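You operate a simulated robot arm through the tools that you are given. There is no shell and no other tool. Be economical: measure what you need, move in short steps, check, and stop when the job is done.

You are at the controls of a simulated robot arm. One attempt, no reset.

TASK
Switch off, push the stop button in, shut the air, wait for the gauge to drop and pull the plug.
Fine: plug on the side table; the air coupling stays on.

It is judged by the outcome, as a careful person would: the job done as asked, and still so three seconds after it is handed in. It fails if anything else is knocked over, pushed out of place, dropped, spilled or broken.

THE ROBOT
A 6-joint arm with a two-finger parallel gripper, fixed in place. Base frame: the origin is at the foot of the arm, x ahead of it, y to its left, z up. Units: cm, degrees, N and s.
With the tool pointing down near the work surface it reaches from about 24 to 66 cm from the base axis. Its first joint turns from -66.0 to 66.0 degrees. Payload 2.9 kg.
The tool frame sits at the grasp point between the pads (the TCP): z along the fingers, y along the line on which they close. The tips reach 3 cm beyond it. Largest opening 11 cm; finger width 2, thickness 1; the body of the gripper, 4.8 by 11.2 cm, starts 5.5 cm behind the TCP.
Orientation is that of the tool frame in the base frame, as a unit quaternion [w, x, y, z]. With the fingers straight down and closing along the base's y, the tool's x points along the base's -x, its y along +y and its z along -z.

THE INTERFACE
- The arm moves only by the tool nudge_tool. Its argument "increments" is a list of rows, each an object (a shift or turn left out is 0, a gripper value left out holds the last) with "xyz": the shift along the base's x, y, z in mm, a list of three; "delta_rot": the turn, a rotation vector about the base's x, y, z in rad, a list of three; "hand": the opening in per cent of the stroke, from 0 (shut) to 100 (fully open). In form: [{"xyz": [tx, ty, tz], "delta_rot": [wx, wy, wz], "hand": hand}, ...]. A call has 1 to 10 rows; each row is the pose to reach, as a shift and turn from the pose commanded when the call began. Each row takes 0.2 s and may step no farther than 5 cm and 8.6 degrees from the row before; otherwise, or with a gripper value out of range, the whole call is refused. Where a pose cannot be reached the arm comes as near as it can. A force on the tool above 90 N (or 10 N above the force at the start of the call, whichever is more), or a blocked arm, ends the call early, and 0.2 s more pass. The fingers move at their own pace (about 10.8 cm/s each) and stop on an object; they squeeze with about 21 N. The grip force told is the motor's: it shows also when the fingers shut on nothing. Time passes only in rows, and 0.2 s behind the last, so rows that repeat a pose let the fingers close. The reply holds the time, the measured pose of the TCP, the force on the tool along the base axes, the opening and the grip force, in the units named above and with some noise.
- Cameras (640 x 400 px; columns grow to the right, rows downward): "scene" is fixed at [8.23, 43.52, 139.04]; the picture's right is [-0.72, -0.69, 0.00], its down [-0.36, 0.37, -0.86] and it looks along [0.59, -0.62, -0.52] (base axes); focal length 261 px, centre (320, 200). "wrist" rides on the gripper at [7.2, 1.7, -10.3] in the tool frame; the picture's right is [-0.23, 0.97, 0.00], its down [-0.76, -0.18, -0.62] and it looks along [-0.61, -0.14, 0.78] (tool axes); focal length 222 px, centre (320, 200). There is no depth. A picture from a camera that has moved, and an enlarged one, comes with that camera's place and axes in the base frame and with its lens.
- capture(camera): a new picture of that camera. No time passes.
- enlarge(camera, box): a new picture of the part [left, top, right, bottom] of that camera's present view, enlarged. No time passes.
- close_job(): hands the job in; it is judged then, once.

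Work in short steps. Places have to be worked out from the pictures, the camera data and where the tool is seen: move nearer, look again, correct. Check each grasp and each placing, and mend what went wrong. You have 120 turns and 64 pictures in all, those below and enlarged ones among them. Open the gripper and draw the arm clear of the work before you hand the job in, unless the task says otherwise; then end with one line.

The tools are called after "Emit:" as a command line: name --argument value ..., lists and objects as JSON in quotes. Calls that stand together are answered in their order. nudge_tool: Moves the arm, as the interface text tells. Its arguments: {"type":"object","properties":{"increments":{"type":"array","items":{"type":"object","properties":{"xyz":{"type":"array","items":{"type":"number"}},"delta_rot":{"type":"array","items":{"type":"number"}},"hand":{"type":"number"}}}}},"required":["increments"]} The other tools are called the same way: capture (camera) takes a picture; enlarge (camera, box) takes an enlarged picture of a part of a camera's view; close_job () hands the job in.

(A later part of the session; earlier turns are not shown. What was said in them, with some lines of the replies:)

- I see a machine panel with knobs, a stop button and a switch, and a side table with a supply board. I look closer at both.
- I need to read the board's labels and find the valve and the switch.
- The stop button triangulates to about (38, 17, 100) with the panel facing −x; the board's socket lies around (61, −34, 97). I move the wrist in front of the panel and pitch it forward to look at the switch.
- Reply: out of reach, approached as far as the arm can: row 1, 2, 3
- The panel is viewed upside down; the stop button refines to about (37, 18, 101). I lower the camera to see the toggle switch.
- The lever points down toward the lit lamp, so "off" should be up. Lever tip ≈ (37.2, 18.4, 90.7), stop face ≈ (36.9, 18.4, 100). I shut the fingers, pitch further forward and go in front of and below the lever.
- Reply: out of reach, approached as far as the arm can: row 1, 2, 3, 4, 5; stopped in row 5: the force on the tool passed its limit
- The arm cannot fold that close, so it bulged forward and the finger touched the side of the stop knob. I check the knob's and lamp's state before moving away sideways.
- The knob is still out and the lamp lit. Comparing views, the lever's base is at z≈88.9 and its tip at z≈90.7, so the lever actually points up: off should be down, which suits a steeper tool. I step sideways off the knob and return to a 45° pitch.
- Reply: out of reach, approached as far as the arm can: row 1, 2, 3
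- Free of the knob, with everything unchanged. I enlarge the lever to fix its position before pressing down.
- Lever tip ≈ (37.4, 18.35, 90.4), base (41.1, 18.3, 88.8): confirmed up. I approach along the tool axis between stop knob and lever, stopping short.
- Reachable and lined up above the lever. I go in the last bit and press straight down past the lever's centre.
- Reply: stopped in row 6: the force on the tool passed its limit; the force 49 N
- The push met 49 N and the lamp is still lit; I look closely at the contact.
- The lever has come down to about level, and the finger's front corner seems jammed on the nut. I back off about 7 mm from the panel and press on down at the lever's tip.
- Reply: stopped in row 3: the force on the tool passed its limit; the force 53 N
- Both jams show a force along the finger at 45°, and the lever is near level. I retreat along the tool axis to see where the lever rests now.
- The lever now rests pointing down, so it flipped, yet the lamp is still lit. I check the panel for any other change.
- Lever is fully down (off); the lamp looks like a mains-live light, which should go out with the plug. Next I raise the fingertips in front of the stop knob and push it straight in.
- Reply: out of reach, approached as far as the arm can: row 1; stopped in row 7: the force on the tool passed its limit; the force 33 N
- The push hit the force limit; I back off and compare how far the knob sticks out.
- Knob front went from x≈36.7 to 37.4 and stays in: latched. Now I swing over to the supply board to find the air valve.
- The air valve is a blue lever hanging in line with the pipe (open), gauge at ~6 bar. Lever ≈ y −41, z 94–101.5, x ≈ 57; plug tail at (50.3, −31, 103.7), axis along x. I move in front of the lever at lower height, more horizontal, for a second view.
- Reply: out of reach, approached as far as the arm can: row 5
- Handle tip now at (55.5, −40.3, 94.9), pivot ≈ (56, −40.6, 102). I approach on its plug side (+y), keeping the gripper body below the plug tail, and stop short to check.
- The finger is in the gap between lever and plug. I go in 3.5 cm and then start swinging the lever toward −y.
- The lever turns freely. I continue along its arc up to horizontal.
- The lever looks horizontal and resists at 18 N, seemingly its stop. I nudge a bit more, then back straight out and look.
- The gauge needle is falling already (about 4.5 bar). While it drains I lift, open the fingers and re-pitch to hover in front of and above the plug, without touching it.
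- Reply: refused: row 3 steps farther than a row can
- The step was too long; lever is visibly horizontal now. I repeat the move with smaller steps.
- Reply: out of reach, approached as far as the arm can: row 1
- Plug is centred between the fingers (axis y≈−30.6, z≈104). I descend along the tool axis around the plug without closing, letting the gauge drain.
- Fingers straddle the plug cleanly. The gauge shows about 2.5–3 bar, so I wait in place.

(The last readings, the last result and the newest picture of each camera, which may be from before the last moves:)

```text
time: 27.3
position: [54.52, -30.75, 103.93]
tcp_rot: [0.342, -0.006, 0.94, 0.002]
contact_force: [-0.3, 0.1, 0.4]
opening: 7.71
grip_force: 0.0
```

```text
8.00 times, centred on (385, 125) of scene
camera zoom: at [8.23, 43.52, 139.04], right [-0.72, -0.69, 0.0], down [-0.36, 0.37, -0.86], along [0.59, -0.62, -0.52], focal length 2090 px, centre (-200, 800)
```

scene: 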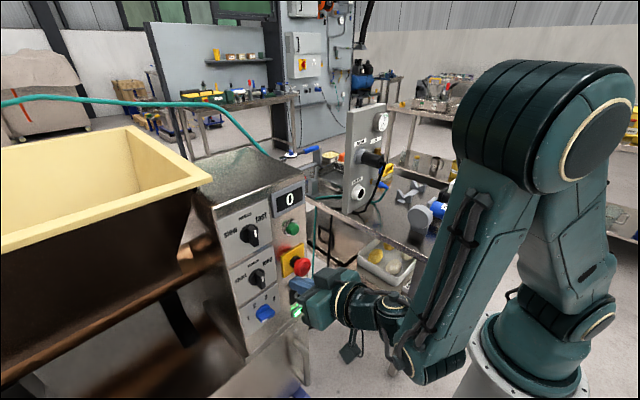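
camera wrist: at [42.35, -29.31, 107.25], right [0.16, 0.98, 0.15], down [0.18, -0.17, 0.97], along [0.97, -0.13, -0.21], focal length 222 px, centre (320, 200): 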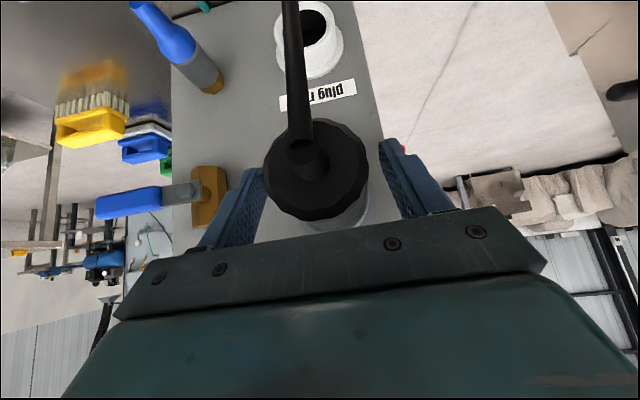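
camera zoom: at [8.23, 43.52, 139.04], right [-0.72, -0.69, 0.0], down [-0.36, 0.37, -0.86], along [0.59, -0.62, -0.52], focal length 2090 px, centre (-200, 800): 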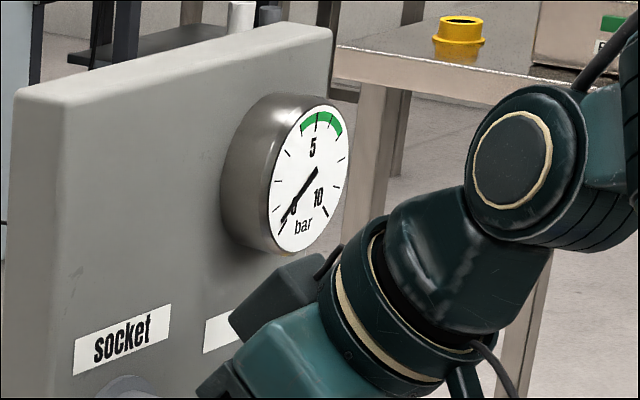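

The needle is nearly at 0. I wait another two seconds, then close on the plug.

Emit:
nudge_tool --increments '[{"xyz": [0, 0, 0]}, {"xyz": [0, 0, 0]}, {"xyz": [0, 0, 0]}, {"xyz": [0, 0, 0]}, {"xyz": [0, 0, 0]}, {"xyz": [0, 0, 0]}, {"xyz": [0, 0, 0]}, {"xyz": [0, 0, 0]}, {"xyz": [0, 0, 0]}, {"xyz": [0, 0, 0]}]'

Emit:
nudge_tool --increments '[{"xyz": [0, 0, 0], "hand": 20}, {"xyz": [0, 0, 0], "hand": 20}, {"xyz": [0, 0, 0], "hand": 20}, {"xyz": [0, 0, 0], "hand": 20}]'

Emit:
enlarge --camera "scene" --box '[345, 100, 425, 190]'

```text
time: 29.5
position: [54.67, -30.76, 104.14]
tcp_rot: [0.342, -0.005, 0.94, 0.001]
contact_force: [-1.2, 0.6, 0.5]
opening: 7.72
grip_force: 0.0
```

```text
time: 30.5
position: [54.56, -30.37, 104.09]
tcp_rot: [0.343, -0.008, 0.939, 0.004]
contact_force: [-5.8, 25.0, 3.6]
opening: 4.62
grip_force: 21.5
```

```text
4.44 times, centred on (385, 145) of scene
camera zoom: at [8.2, 43.6, 139.02], right [-0.72, -0.69, 0.0], down [-0.36, 0.37, -0.86], along [0.59, -0.62, -0.52], focal length 1161 px, centre (31, 444)
```

zoom: 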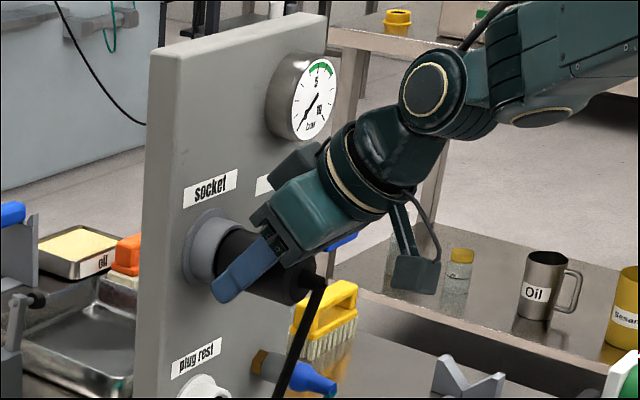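

Gauge at 0; plug gripped (4.6 cm) but with a 25 N side load, so I shift 5 mm to +y to centre, then pull straight back along −x.

Emit:
nudge_tool --increments '[{"xyz": [0, 5, 0]}, {"xyz": [-5, 5, 0]}, {"xyz": [-12, 5, 0]}, {"xyz": [-20, 5, 0]}, {"xyz": [-30, 5, 0]}]'

Emit:
capture --camera "wrist"

Emit:
enlarge --camera "scene" --box '[240, 110, 440, 330]'

```text
time: 31.7
position: [51.41, -30.29, 103.95]
tcp_rot: [0.342, -0.005, 0.94, 0.002]
contact_force: [0.9, 0.3, -0.3]
opening: 4.57
grip_force: 21.3
```

```text
17 pictures are left
camera wrist: at [39.35, -28.82, 107.05], right [0.16, 0.98, 0.15], down [0.18, -0.17, 0.97], along [0.97, -0.13, -0.21], focal length 222 px, centre (320, 200)
```

wrist: 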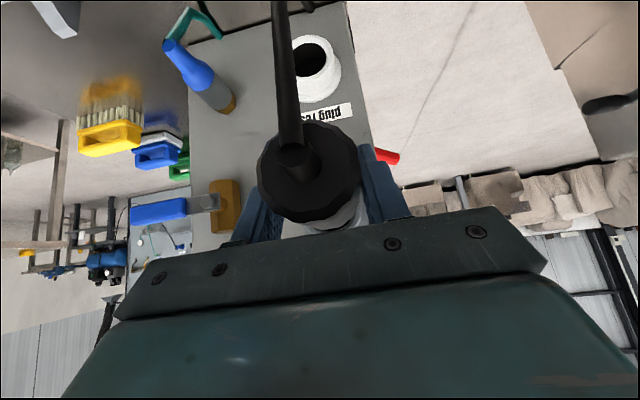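

```text
1.82 times, centred on (340, 220) of scene
camera zoom: at [8.23, 43.52, 139.04], right [-0.72, -0.69, 0.0], down [-0.36, 0.37, -0.86], along [0.59, -0.62, -0.52], focal length 475 px, centre (284, 164)
```

zoom: 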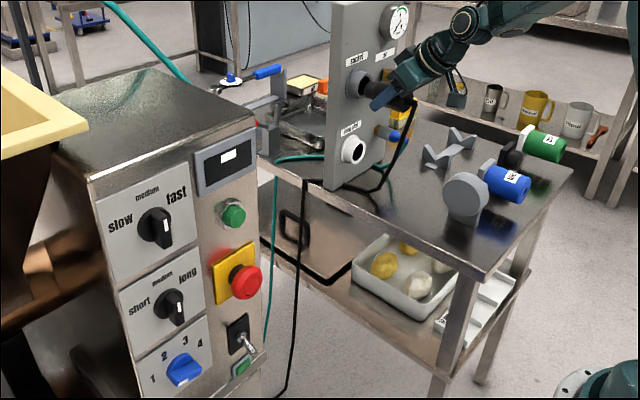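

The display went blank and the lamp is dark: the plug is out. I'll lay it on the table just in front of the board; first lower partway, keeping clear of the plug rest and the grey disc near (35, −36, 85).

Emit:
nudge_tool --increments '[{"xyz": [-23, 0, 0]}, {"xyz": [-23, 0, -40]}, {"xyz": [-23, 0, -80]}, {"xyz": [-23, 0, -120]}]'

Emit:
capture --camera "wrist"

Emit:
enlarge --camera "scene" --box '[320, 110, 460, 280]'

```text
time: 32.7
position: [49.31, -30.38, 91.71]
tcp_rot: [0.343, -0.006, 0.939, 0.002]
contact_force: [0.6, -0.6, 0.3]
opening: 4.59
grip_force: 20.8
```

```text
15 pictures are left
camera wrist: at [37.21, -28.88, 94.97], right [0.16, 0.98, 0.14], down [0.18, -0.17, 0.97], along [0.97, -0.13, -0.21], focal length 222 px, centre (320, 200)
```

wrist: 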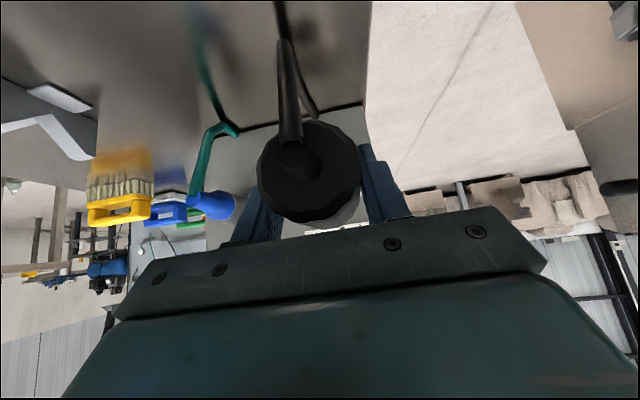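

```text
2.35 times, centred on (390, 195) of scene
camera zoom: at [8.23, 43.52, 139.04], right [-0.72, -0.69, 0.0], down [-0.36, 0.37, -0.86], along [0.59, -0.62, -0.52], focal length 615 px, centre (155, 212)
```

zoom: 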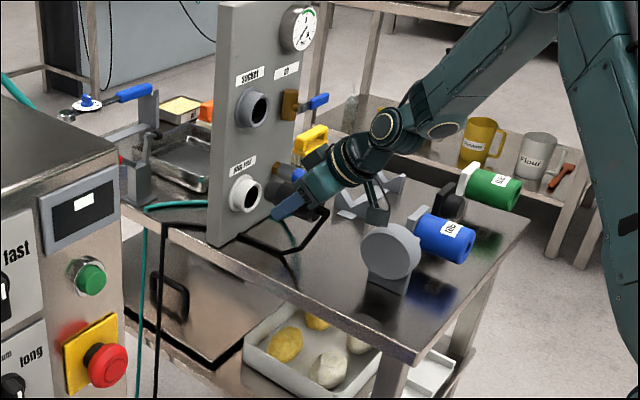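

Table edge is at y≈−25.5, so the plug will rest safely inside. I lower another 5 cm and check the camera bracket against the disc.

Emit:
nudge_tool --increments '[{"xyz": [0, 0, -20]}, {"xyz": [0, 0, -40]}, {"xyz": [0, 0, -50]}]'

Emit:
enlarge --camera "scene" --box '[340, 140, 450, 270]'

```text
time: 33.5
position: [49.35, -30.38, 86.87]
tcp_rot: [0.343, -0.005, 0.939, 0.001]
contact_force: [0.0, 0.5, 0.2]
opening: 4.59
grip_force: 21.4
```

```text
3.08 times, centred on (395, 205) of scene
camera zoom: at [8.23, 43.52, 139.04], right [-0.72, -0.69, 0.0], down [-0.36, 0.37, -0.86], along [0.59, -0.62, -0.52], focal length 804 px, centre (89, 185)
```

zoom: 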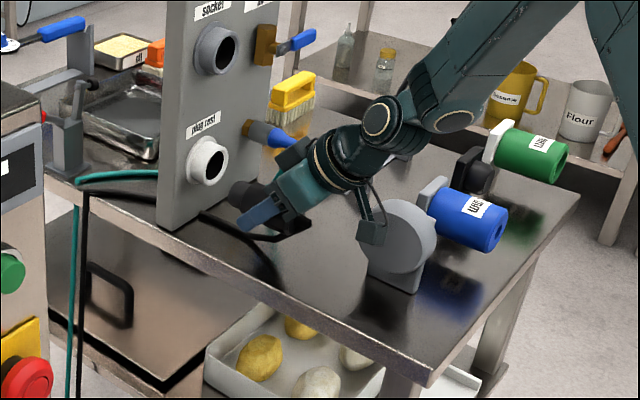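

The bracket stays in front of the disc with room. I lower in small steps, watching force.

Emit:
nudge_tool --increments '[{"xyz": [0, 0, -8]}, {"xyz": [0, 0, -16]}, {"xyz": [0, 0, -22]}]'

Emit:
enlarge --camera "scene" --box '[340, 150, 440, 260]'

```text
time: 34.3
position: [49.24, -30.45, 84.5]
tcp_rot: [0.343, -0.005, 0.939, 0.001]
contact_force: [-0.3, -0.1, 0.1]
opening: 4.59
grip_force: 21.2
```

```text
3.64 times, centred on (390, 205) of scene
camera zoom: at [8.23, 43.52, 139.04], right [-0.72, -0.69, 0.0], down [-0.36, 0.37, -0.86], along [0.59, -0.62, -0.52], focal length 950 px, centre (66, 182)
```

zoom: 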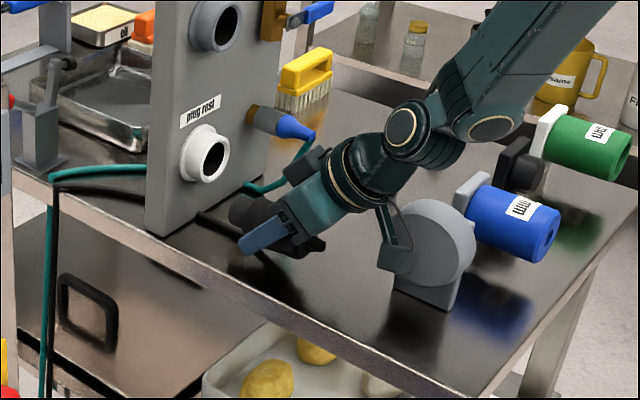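

No contact yet; I continue down in 4 mm steps.

Emit:
nudge_tool --increments '[{"xyz": [0, 0, -4]}, {"xyz": [0, 0, -8]}, {"xyz": [0, 0, -8]}]'

Emit:
nudge_tool --increments '[{"xyz": [0, 0, -3]}, {"xyz": [0, 0, -5]}, {"xyz": [0, 0, -5]}]'

```text
time: 35.1
position: [49.21, -30.39, 83.8]
tcp_rot: [0.343, -0.006, 0.939, 0.002]
contact_force: [0.8, 0.1, 0.5]
opening: 4.59
grip_force: 20.4
```

```text
time: 35.9
position: [49.34, -30.28, 83.23]
tcp_rot: [0.342, -0.006, 0.94, 0.001]
contact_force: [-0.8, -0.3, 0.4]
opening: 4.57
grip_force: 21.0
```

Still free; I go on in small steps.

Emit:
nudge_tool --increments '[{"xyz": [0, 0, -3]}, {"xyz": [0, 0, -5]}, {"xyz": [0, 0, -5]}]'

Emit:
nudge_tool --increments '[{"xyz": [0, 0, -2]}, {"xyz": [0, 0, -4]}, {"xyz": [0, 0, -4]}]'

Emit:
enlarge --camera "scene" --box '[350, 170, 420, 250]'

```text
time: 36.7
position: [49.31, -30.21, 82.93]
tcp_rot: [0.344, -0.006, 0.939, 0.001]
contact_force: [-6.7, 1.8, 15.7]
opening: 4.56
grip_force: 21.3
```

```text
time: 37.5
position: [49.42, -30.45, 82.97]
tcp_rot: [0.347, -0.007, 0.938, 0.001]
contact_force: [-25.2, 8.1, 51.8]
opening: 4.58
grip_force: 20.6
```

```text
5.00 times, centred on (385, 210) of scene
camera zoom: at [8.09, 43.59, 139.03], right [-0.72, -0.69, 0.0], down [-0.36, 0.37, -0.86], along [0.6, -0.62, -0.51], focal length 1306 px, centre (-5, 150)
```

zoom: 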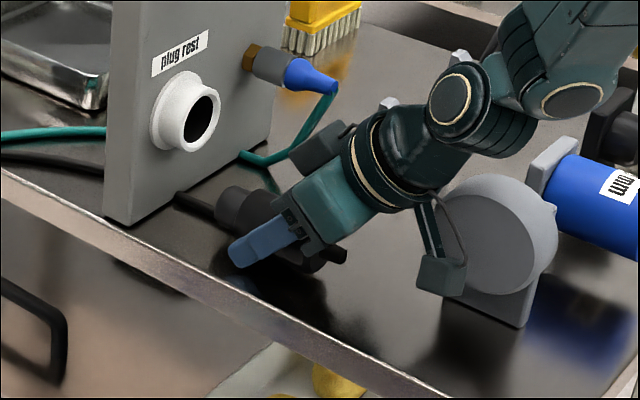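

Touched the table at TCP z≈82.95. I relieve the pressure and open gently.

Emit:
nudge_tool --increments '[{"xyz": [0, 0, 6]}, {"xyz": [0, 0, 6], "hand": 44}, {"xyz": [0, 0, 6], "hand": 50}, {"xyz": [0, 0, 6], "hand": 60}, {"xyz": [0, 0, 6], "hand": 70}, {"xyz": [0, 0, 6], "hand": 70}]'

Emit:
capture --camera "wrist"

Emit:
enlarge --camera "scene" --box '[350, 170, 420, 250]'

```text
time: 38.9
position: [49.08, -30.31, 82.9]
tcp_rot: [0.341, -0.005, 0.94, 0.003]
contact_force: [-13.6, 1.9, 14.8]
opening: 7.59
grip_force: 0.0
```

```text
10 pictures are left
camera wrist: at [37.03, -28.78, 86.16], right [0.16, 0.98, 0.15], down [0.19, -0.18, 0.97], along [0.97, -0.13, -0.21], focal length 222 px, centre (320, 200)
```

wrist: 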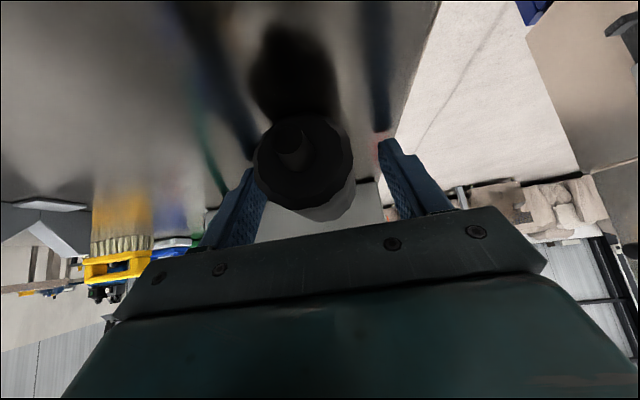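

```text
5.00 times, centred on (385, 210) of scene
camera zoom: at [8.17, 43.54, 139.04], right [-0.72, -0.69, 0.0], down [-0.36, 0.37, -0.86], along [0.6, -0.62, -0.52], focal length 1306 px, centre (-5, 150)
```

zoom: 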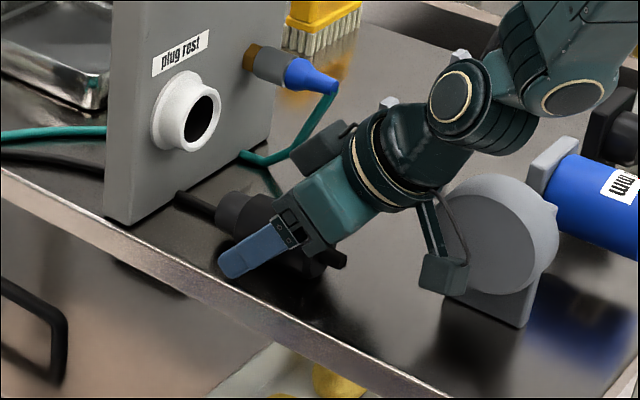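

The plug rests on the table between the open fingers. I rise straight up and look.

Emit:
nudge_tool --increments '[{"xyz": [0, 0, 10]}, {"xyz": [0, 0, 30]}, {"xyz": [0, 0, 60]}, {"xyz": [0, 0, 100]}, {"xyz": [-10, 0, 145]}, {"xyz": [-20, 0, 190]}]'

Emit:
capture --camera "wrist"

Emit:
enlarge --camera "scene" --box '[330, 120, 450, 270]'

```text
time: 40.3
position: [47.26, -30.61, 102.22]
tcp_rot: [0.342, -0.006, 0.94, 0.002]
contact_force: [0.2, 0.5, -0.8]
opening: 7.71
grip_force: 0.0
```

```text
8 pictures are left
camera wrist: at [35.07, -29.01, 105.28], right [0.16, 0.98, 0.15], down [0.18, -0.18, 0.97], along [0.97, -0.13, -0.21], focal length 222 px, centre (320, 200)
```

wrist: 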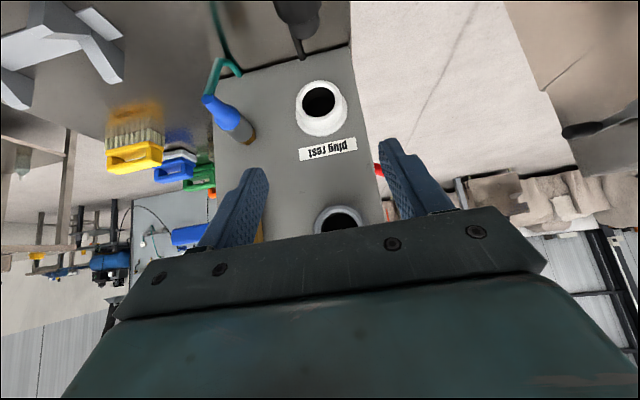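

```text
2.67 times, centred on (390, 195) of scene
camera zoom: at [8.23, 43.52, 139.04], right [-0.72, -0.69, 0.0], down [-0.36, 0.37, -0.86], along [0.59, -0.62, -0.52], focal length 697 px, centre (133, 213)
```

zoom: 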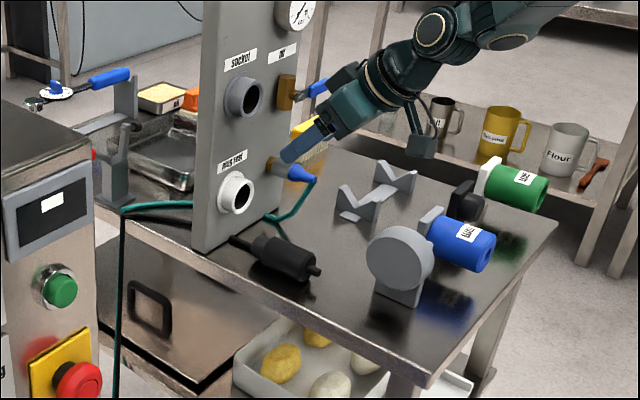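

Plug lies on the table and the air coupling is still on. I draw the arm up and back clear, and let a few seconds pass.

Emit:
nudge_tool --increments '[{"xyz": [-15, 10, 40]}, {"xyz": [-30, 30, 80]}, {"xyz": [-45, 60, 110]}, {"xyz": [-60, 95, 130]}, {"xyz": [-70, 130, 140]}, {"xyz": [-70, 130, 140]}, {"xyz": [-70, 130, 140]}, {"xyz": [-70, 130, 140]}, {"xyz": [-70, 130, 140]}, {"xyz": [-70, 130, 140]}]'

Emit:
capture --camera "scene"

Emit:
enlarge --camera "scene" --box '[330, 90, 450, 240]'

Emit:
enlarge --camera "scene" --box '[240, 180, 340, 330]'

```text
time: 42.5
position: [40.3, -17.61, 116.06]
tcp_rot: [0.342, -0.006, 0.94, 0.002]
contact_force: [-0.6, 0.7, 0.2]
opening: 7.7
grip_force: 0.0
```

```text
6 pictures are left
```

scene: 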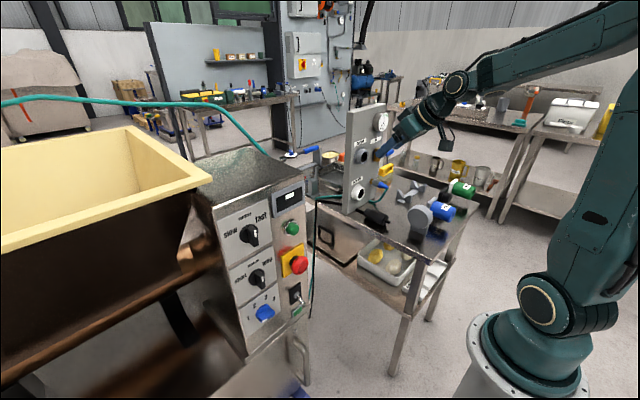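

```text
2.67 times, centred on (390, 165) of scene
camera zoom: at [8.23, 43.52, 139.04], right [-0.72, -0.69, 0.0], down [-0.36, 0.37, -0.86], along [0.59, -0.62, -0.52], focal length 697 px, centre (133, 293)
```

zoom: 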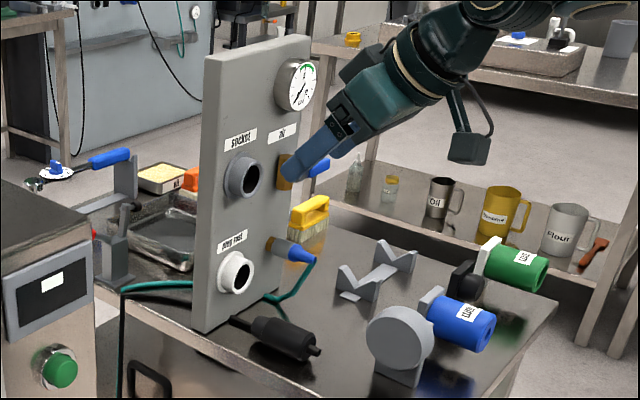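

```text
2.67 times, centred on (290, 255) of scene
camera zoom: at [8.23, 43.52, 139.04], right [-0.72, -0.69, 0.0], down [-0.36, 0.37, -0.86], along [0.59, -0.62, -0.52], focal length 697 px, centre (400, 53)
```

zoom: 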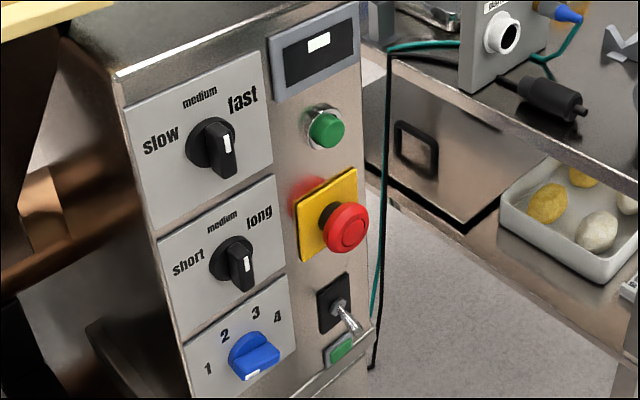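

Everything is as intended: lever down, stop knob in, air lever crosswise, gauge at 0, plug lying still on the table, coupling on, and the arm clear. I hand the job in.

Emit:
close_job

```text
The job is handed in.
```

The job is handed in: switch off, stop button in, air shut and gauge down to 0, plug pulled and lying on the side table, air coupling still on. The toggle has no labels and the lamp stayed lit until I pulled the plug, so I took its down position as off.
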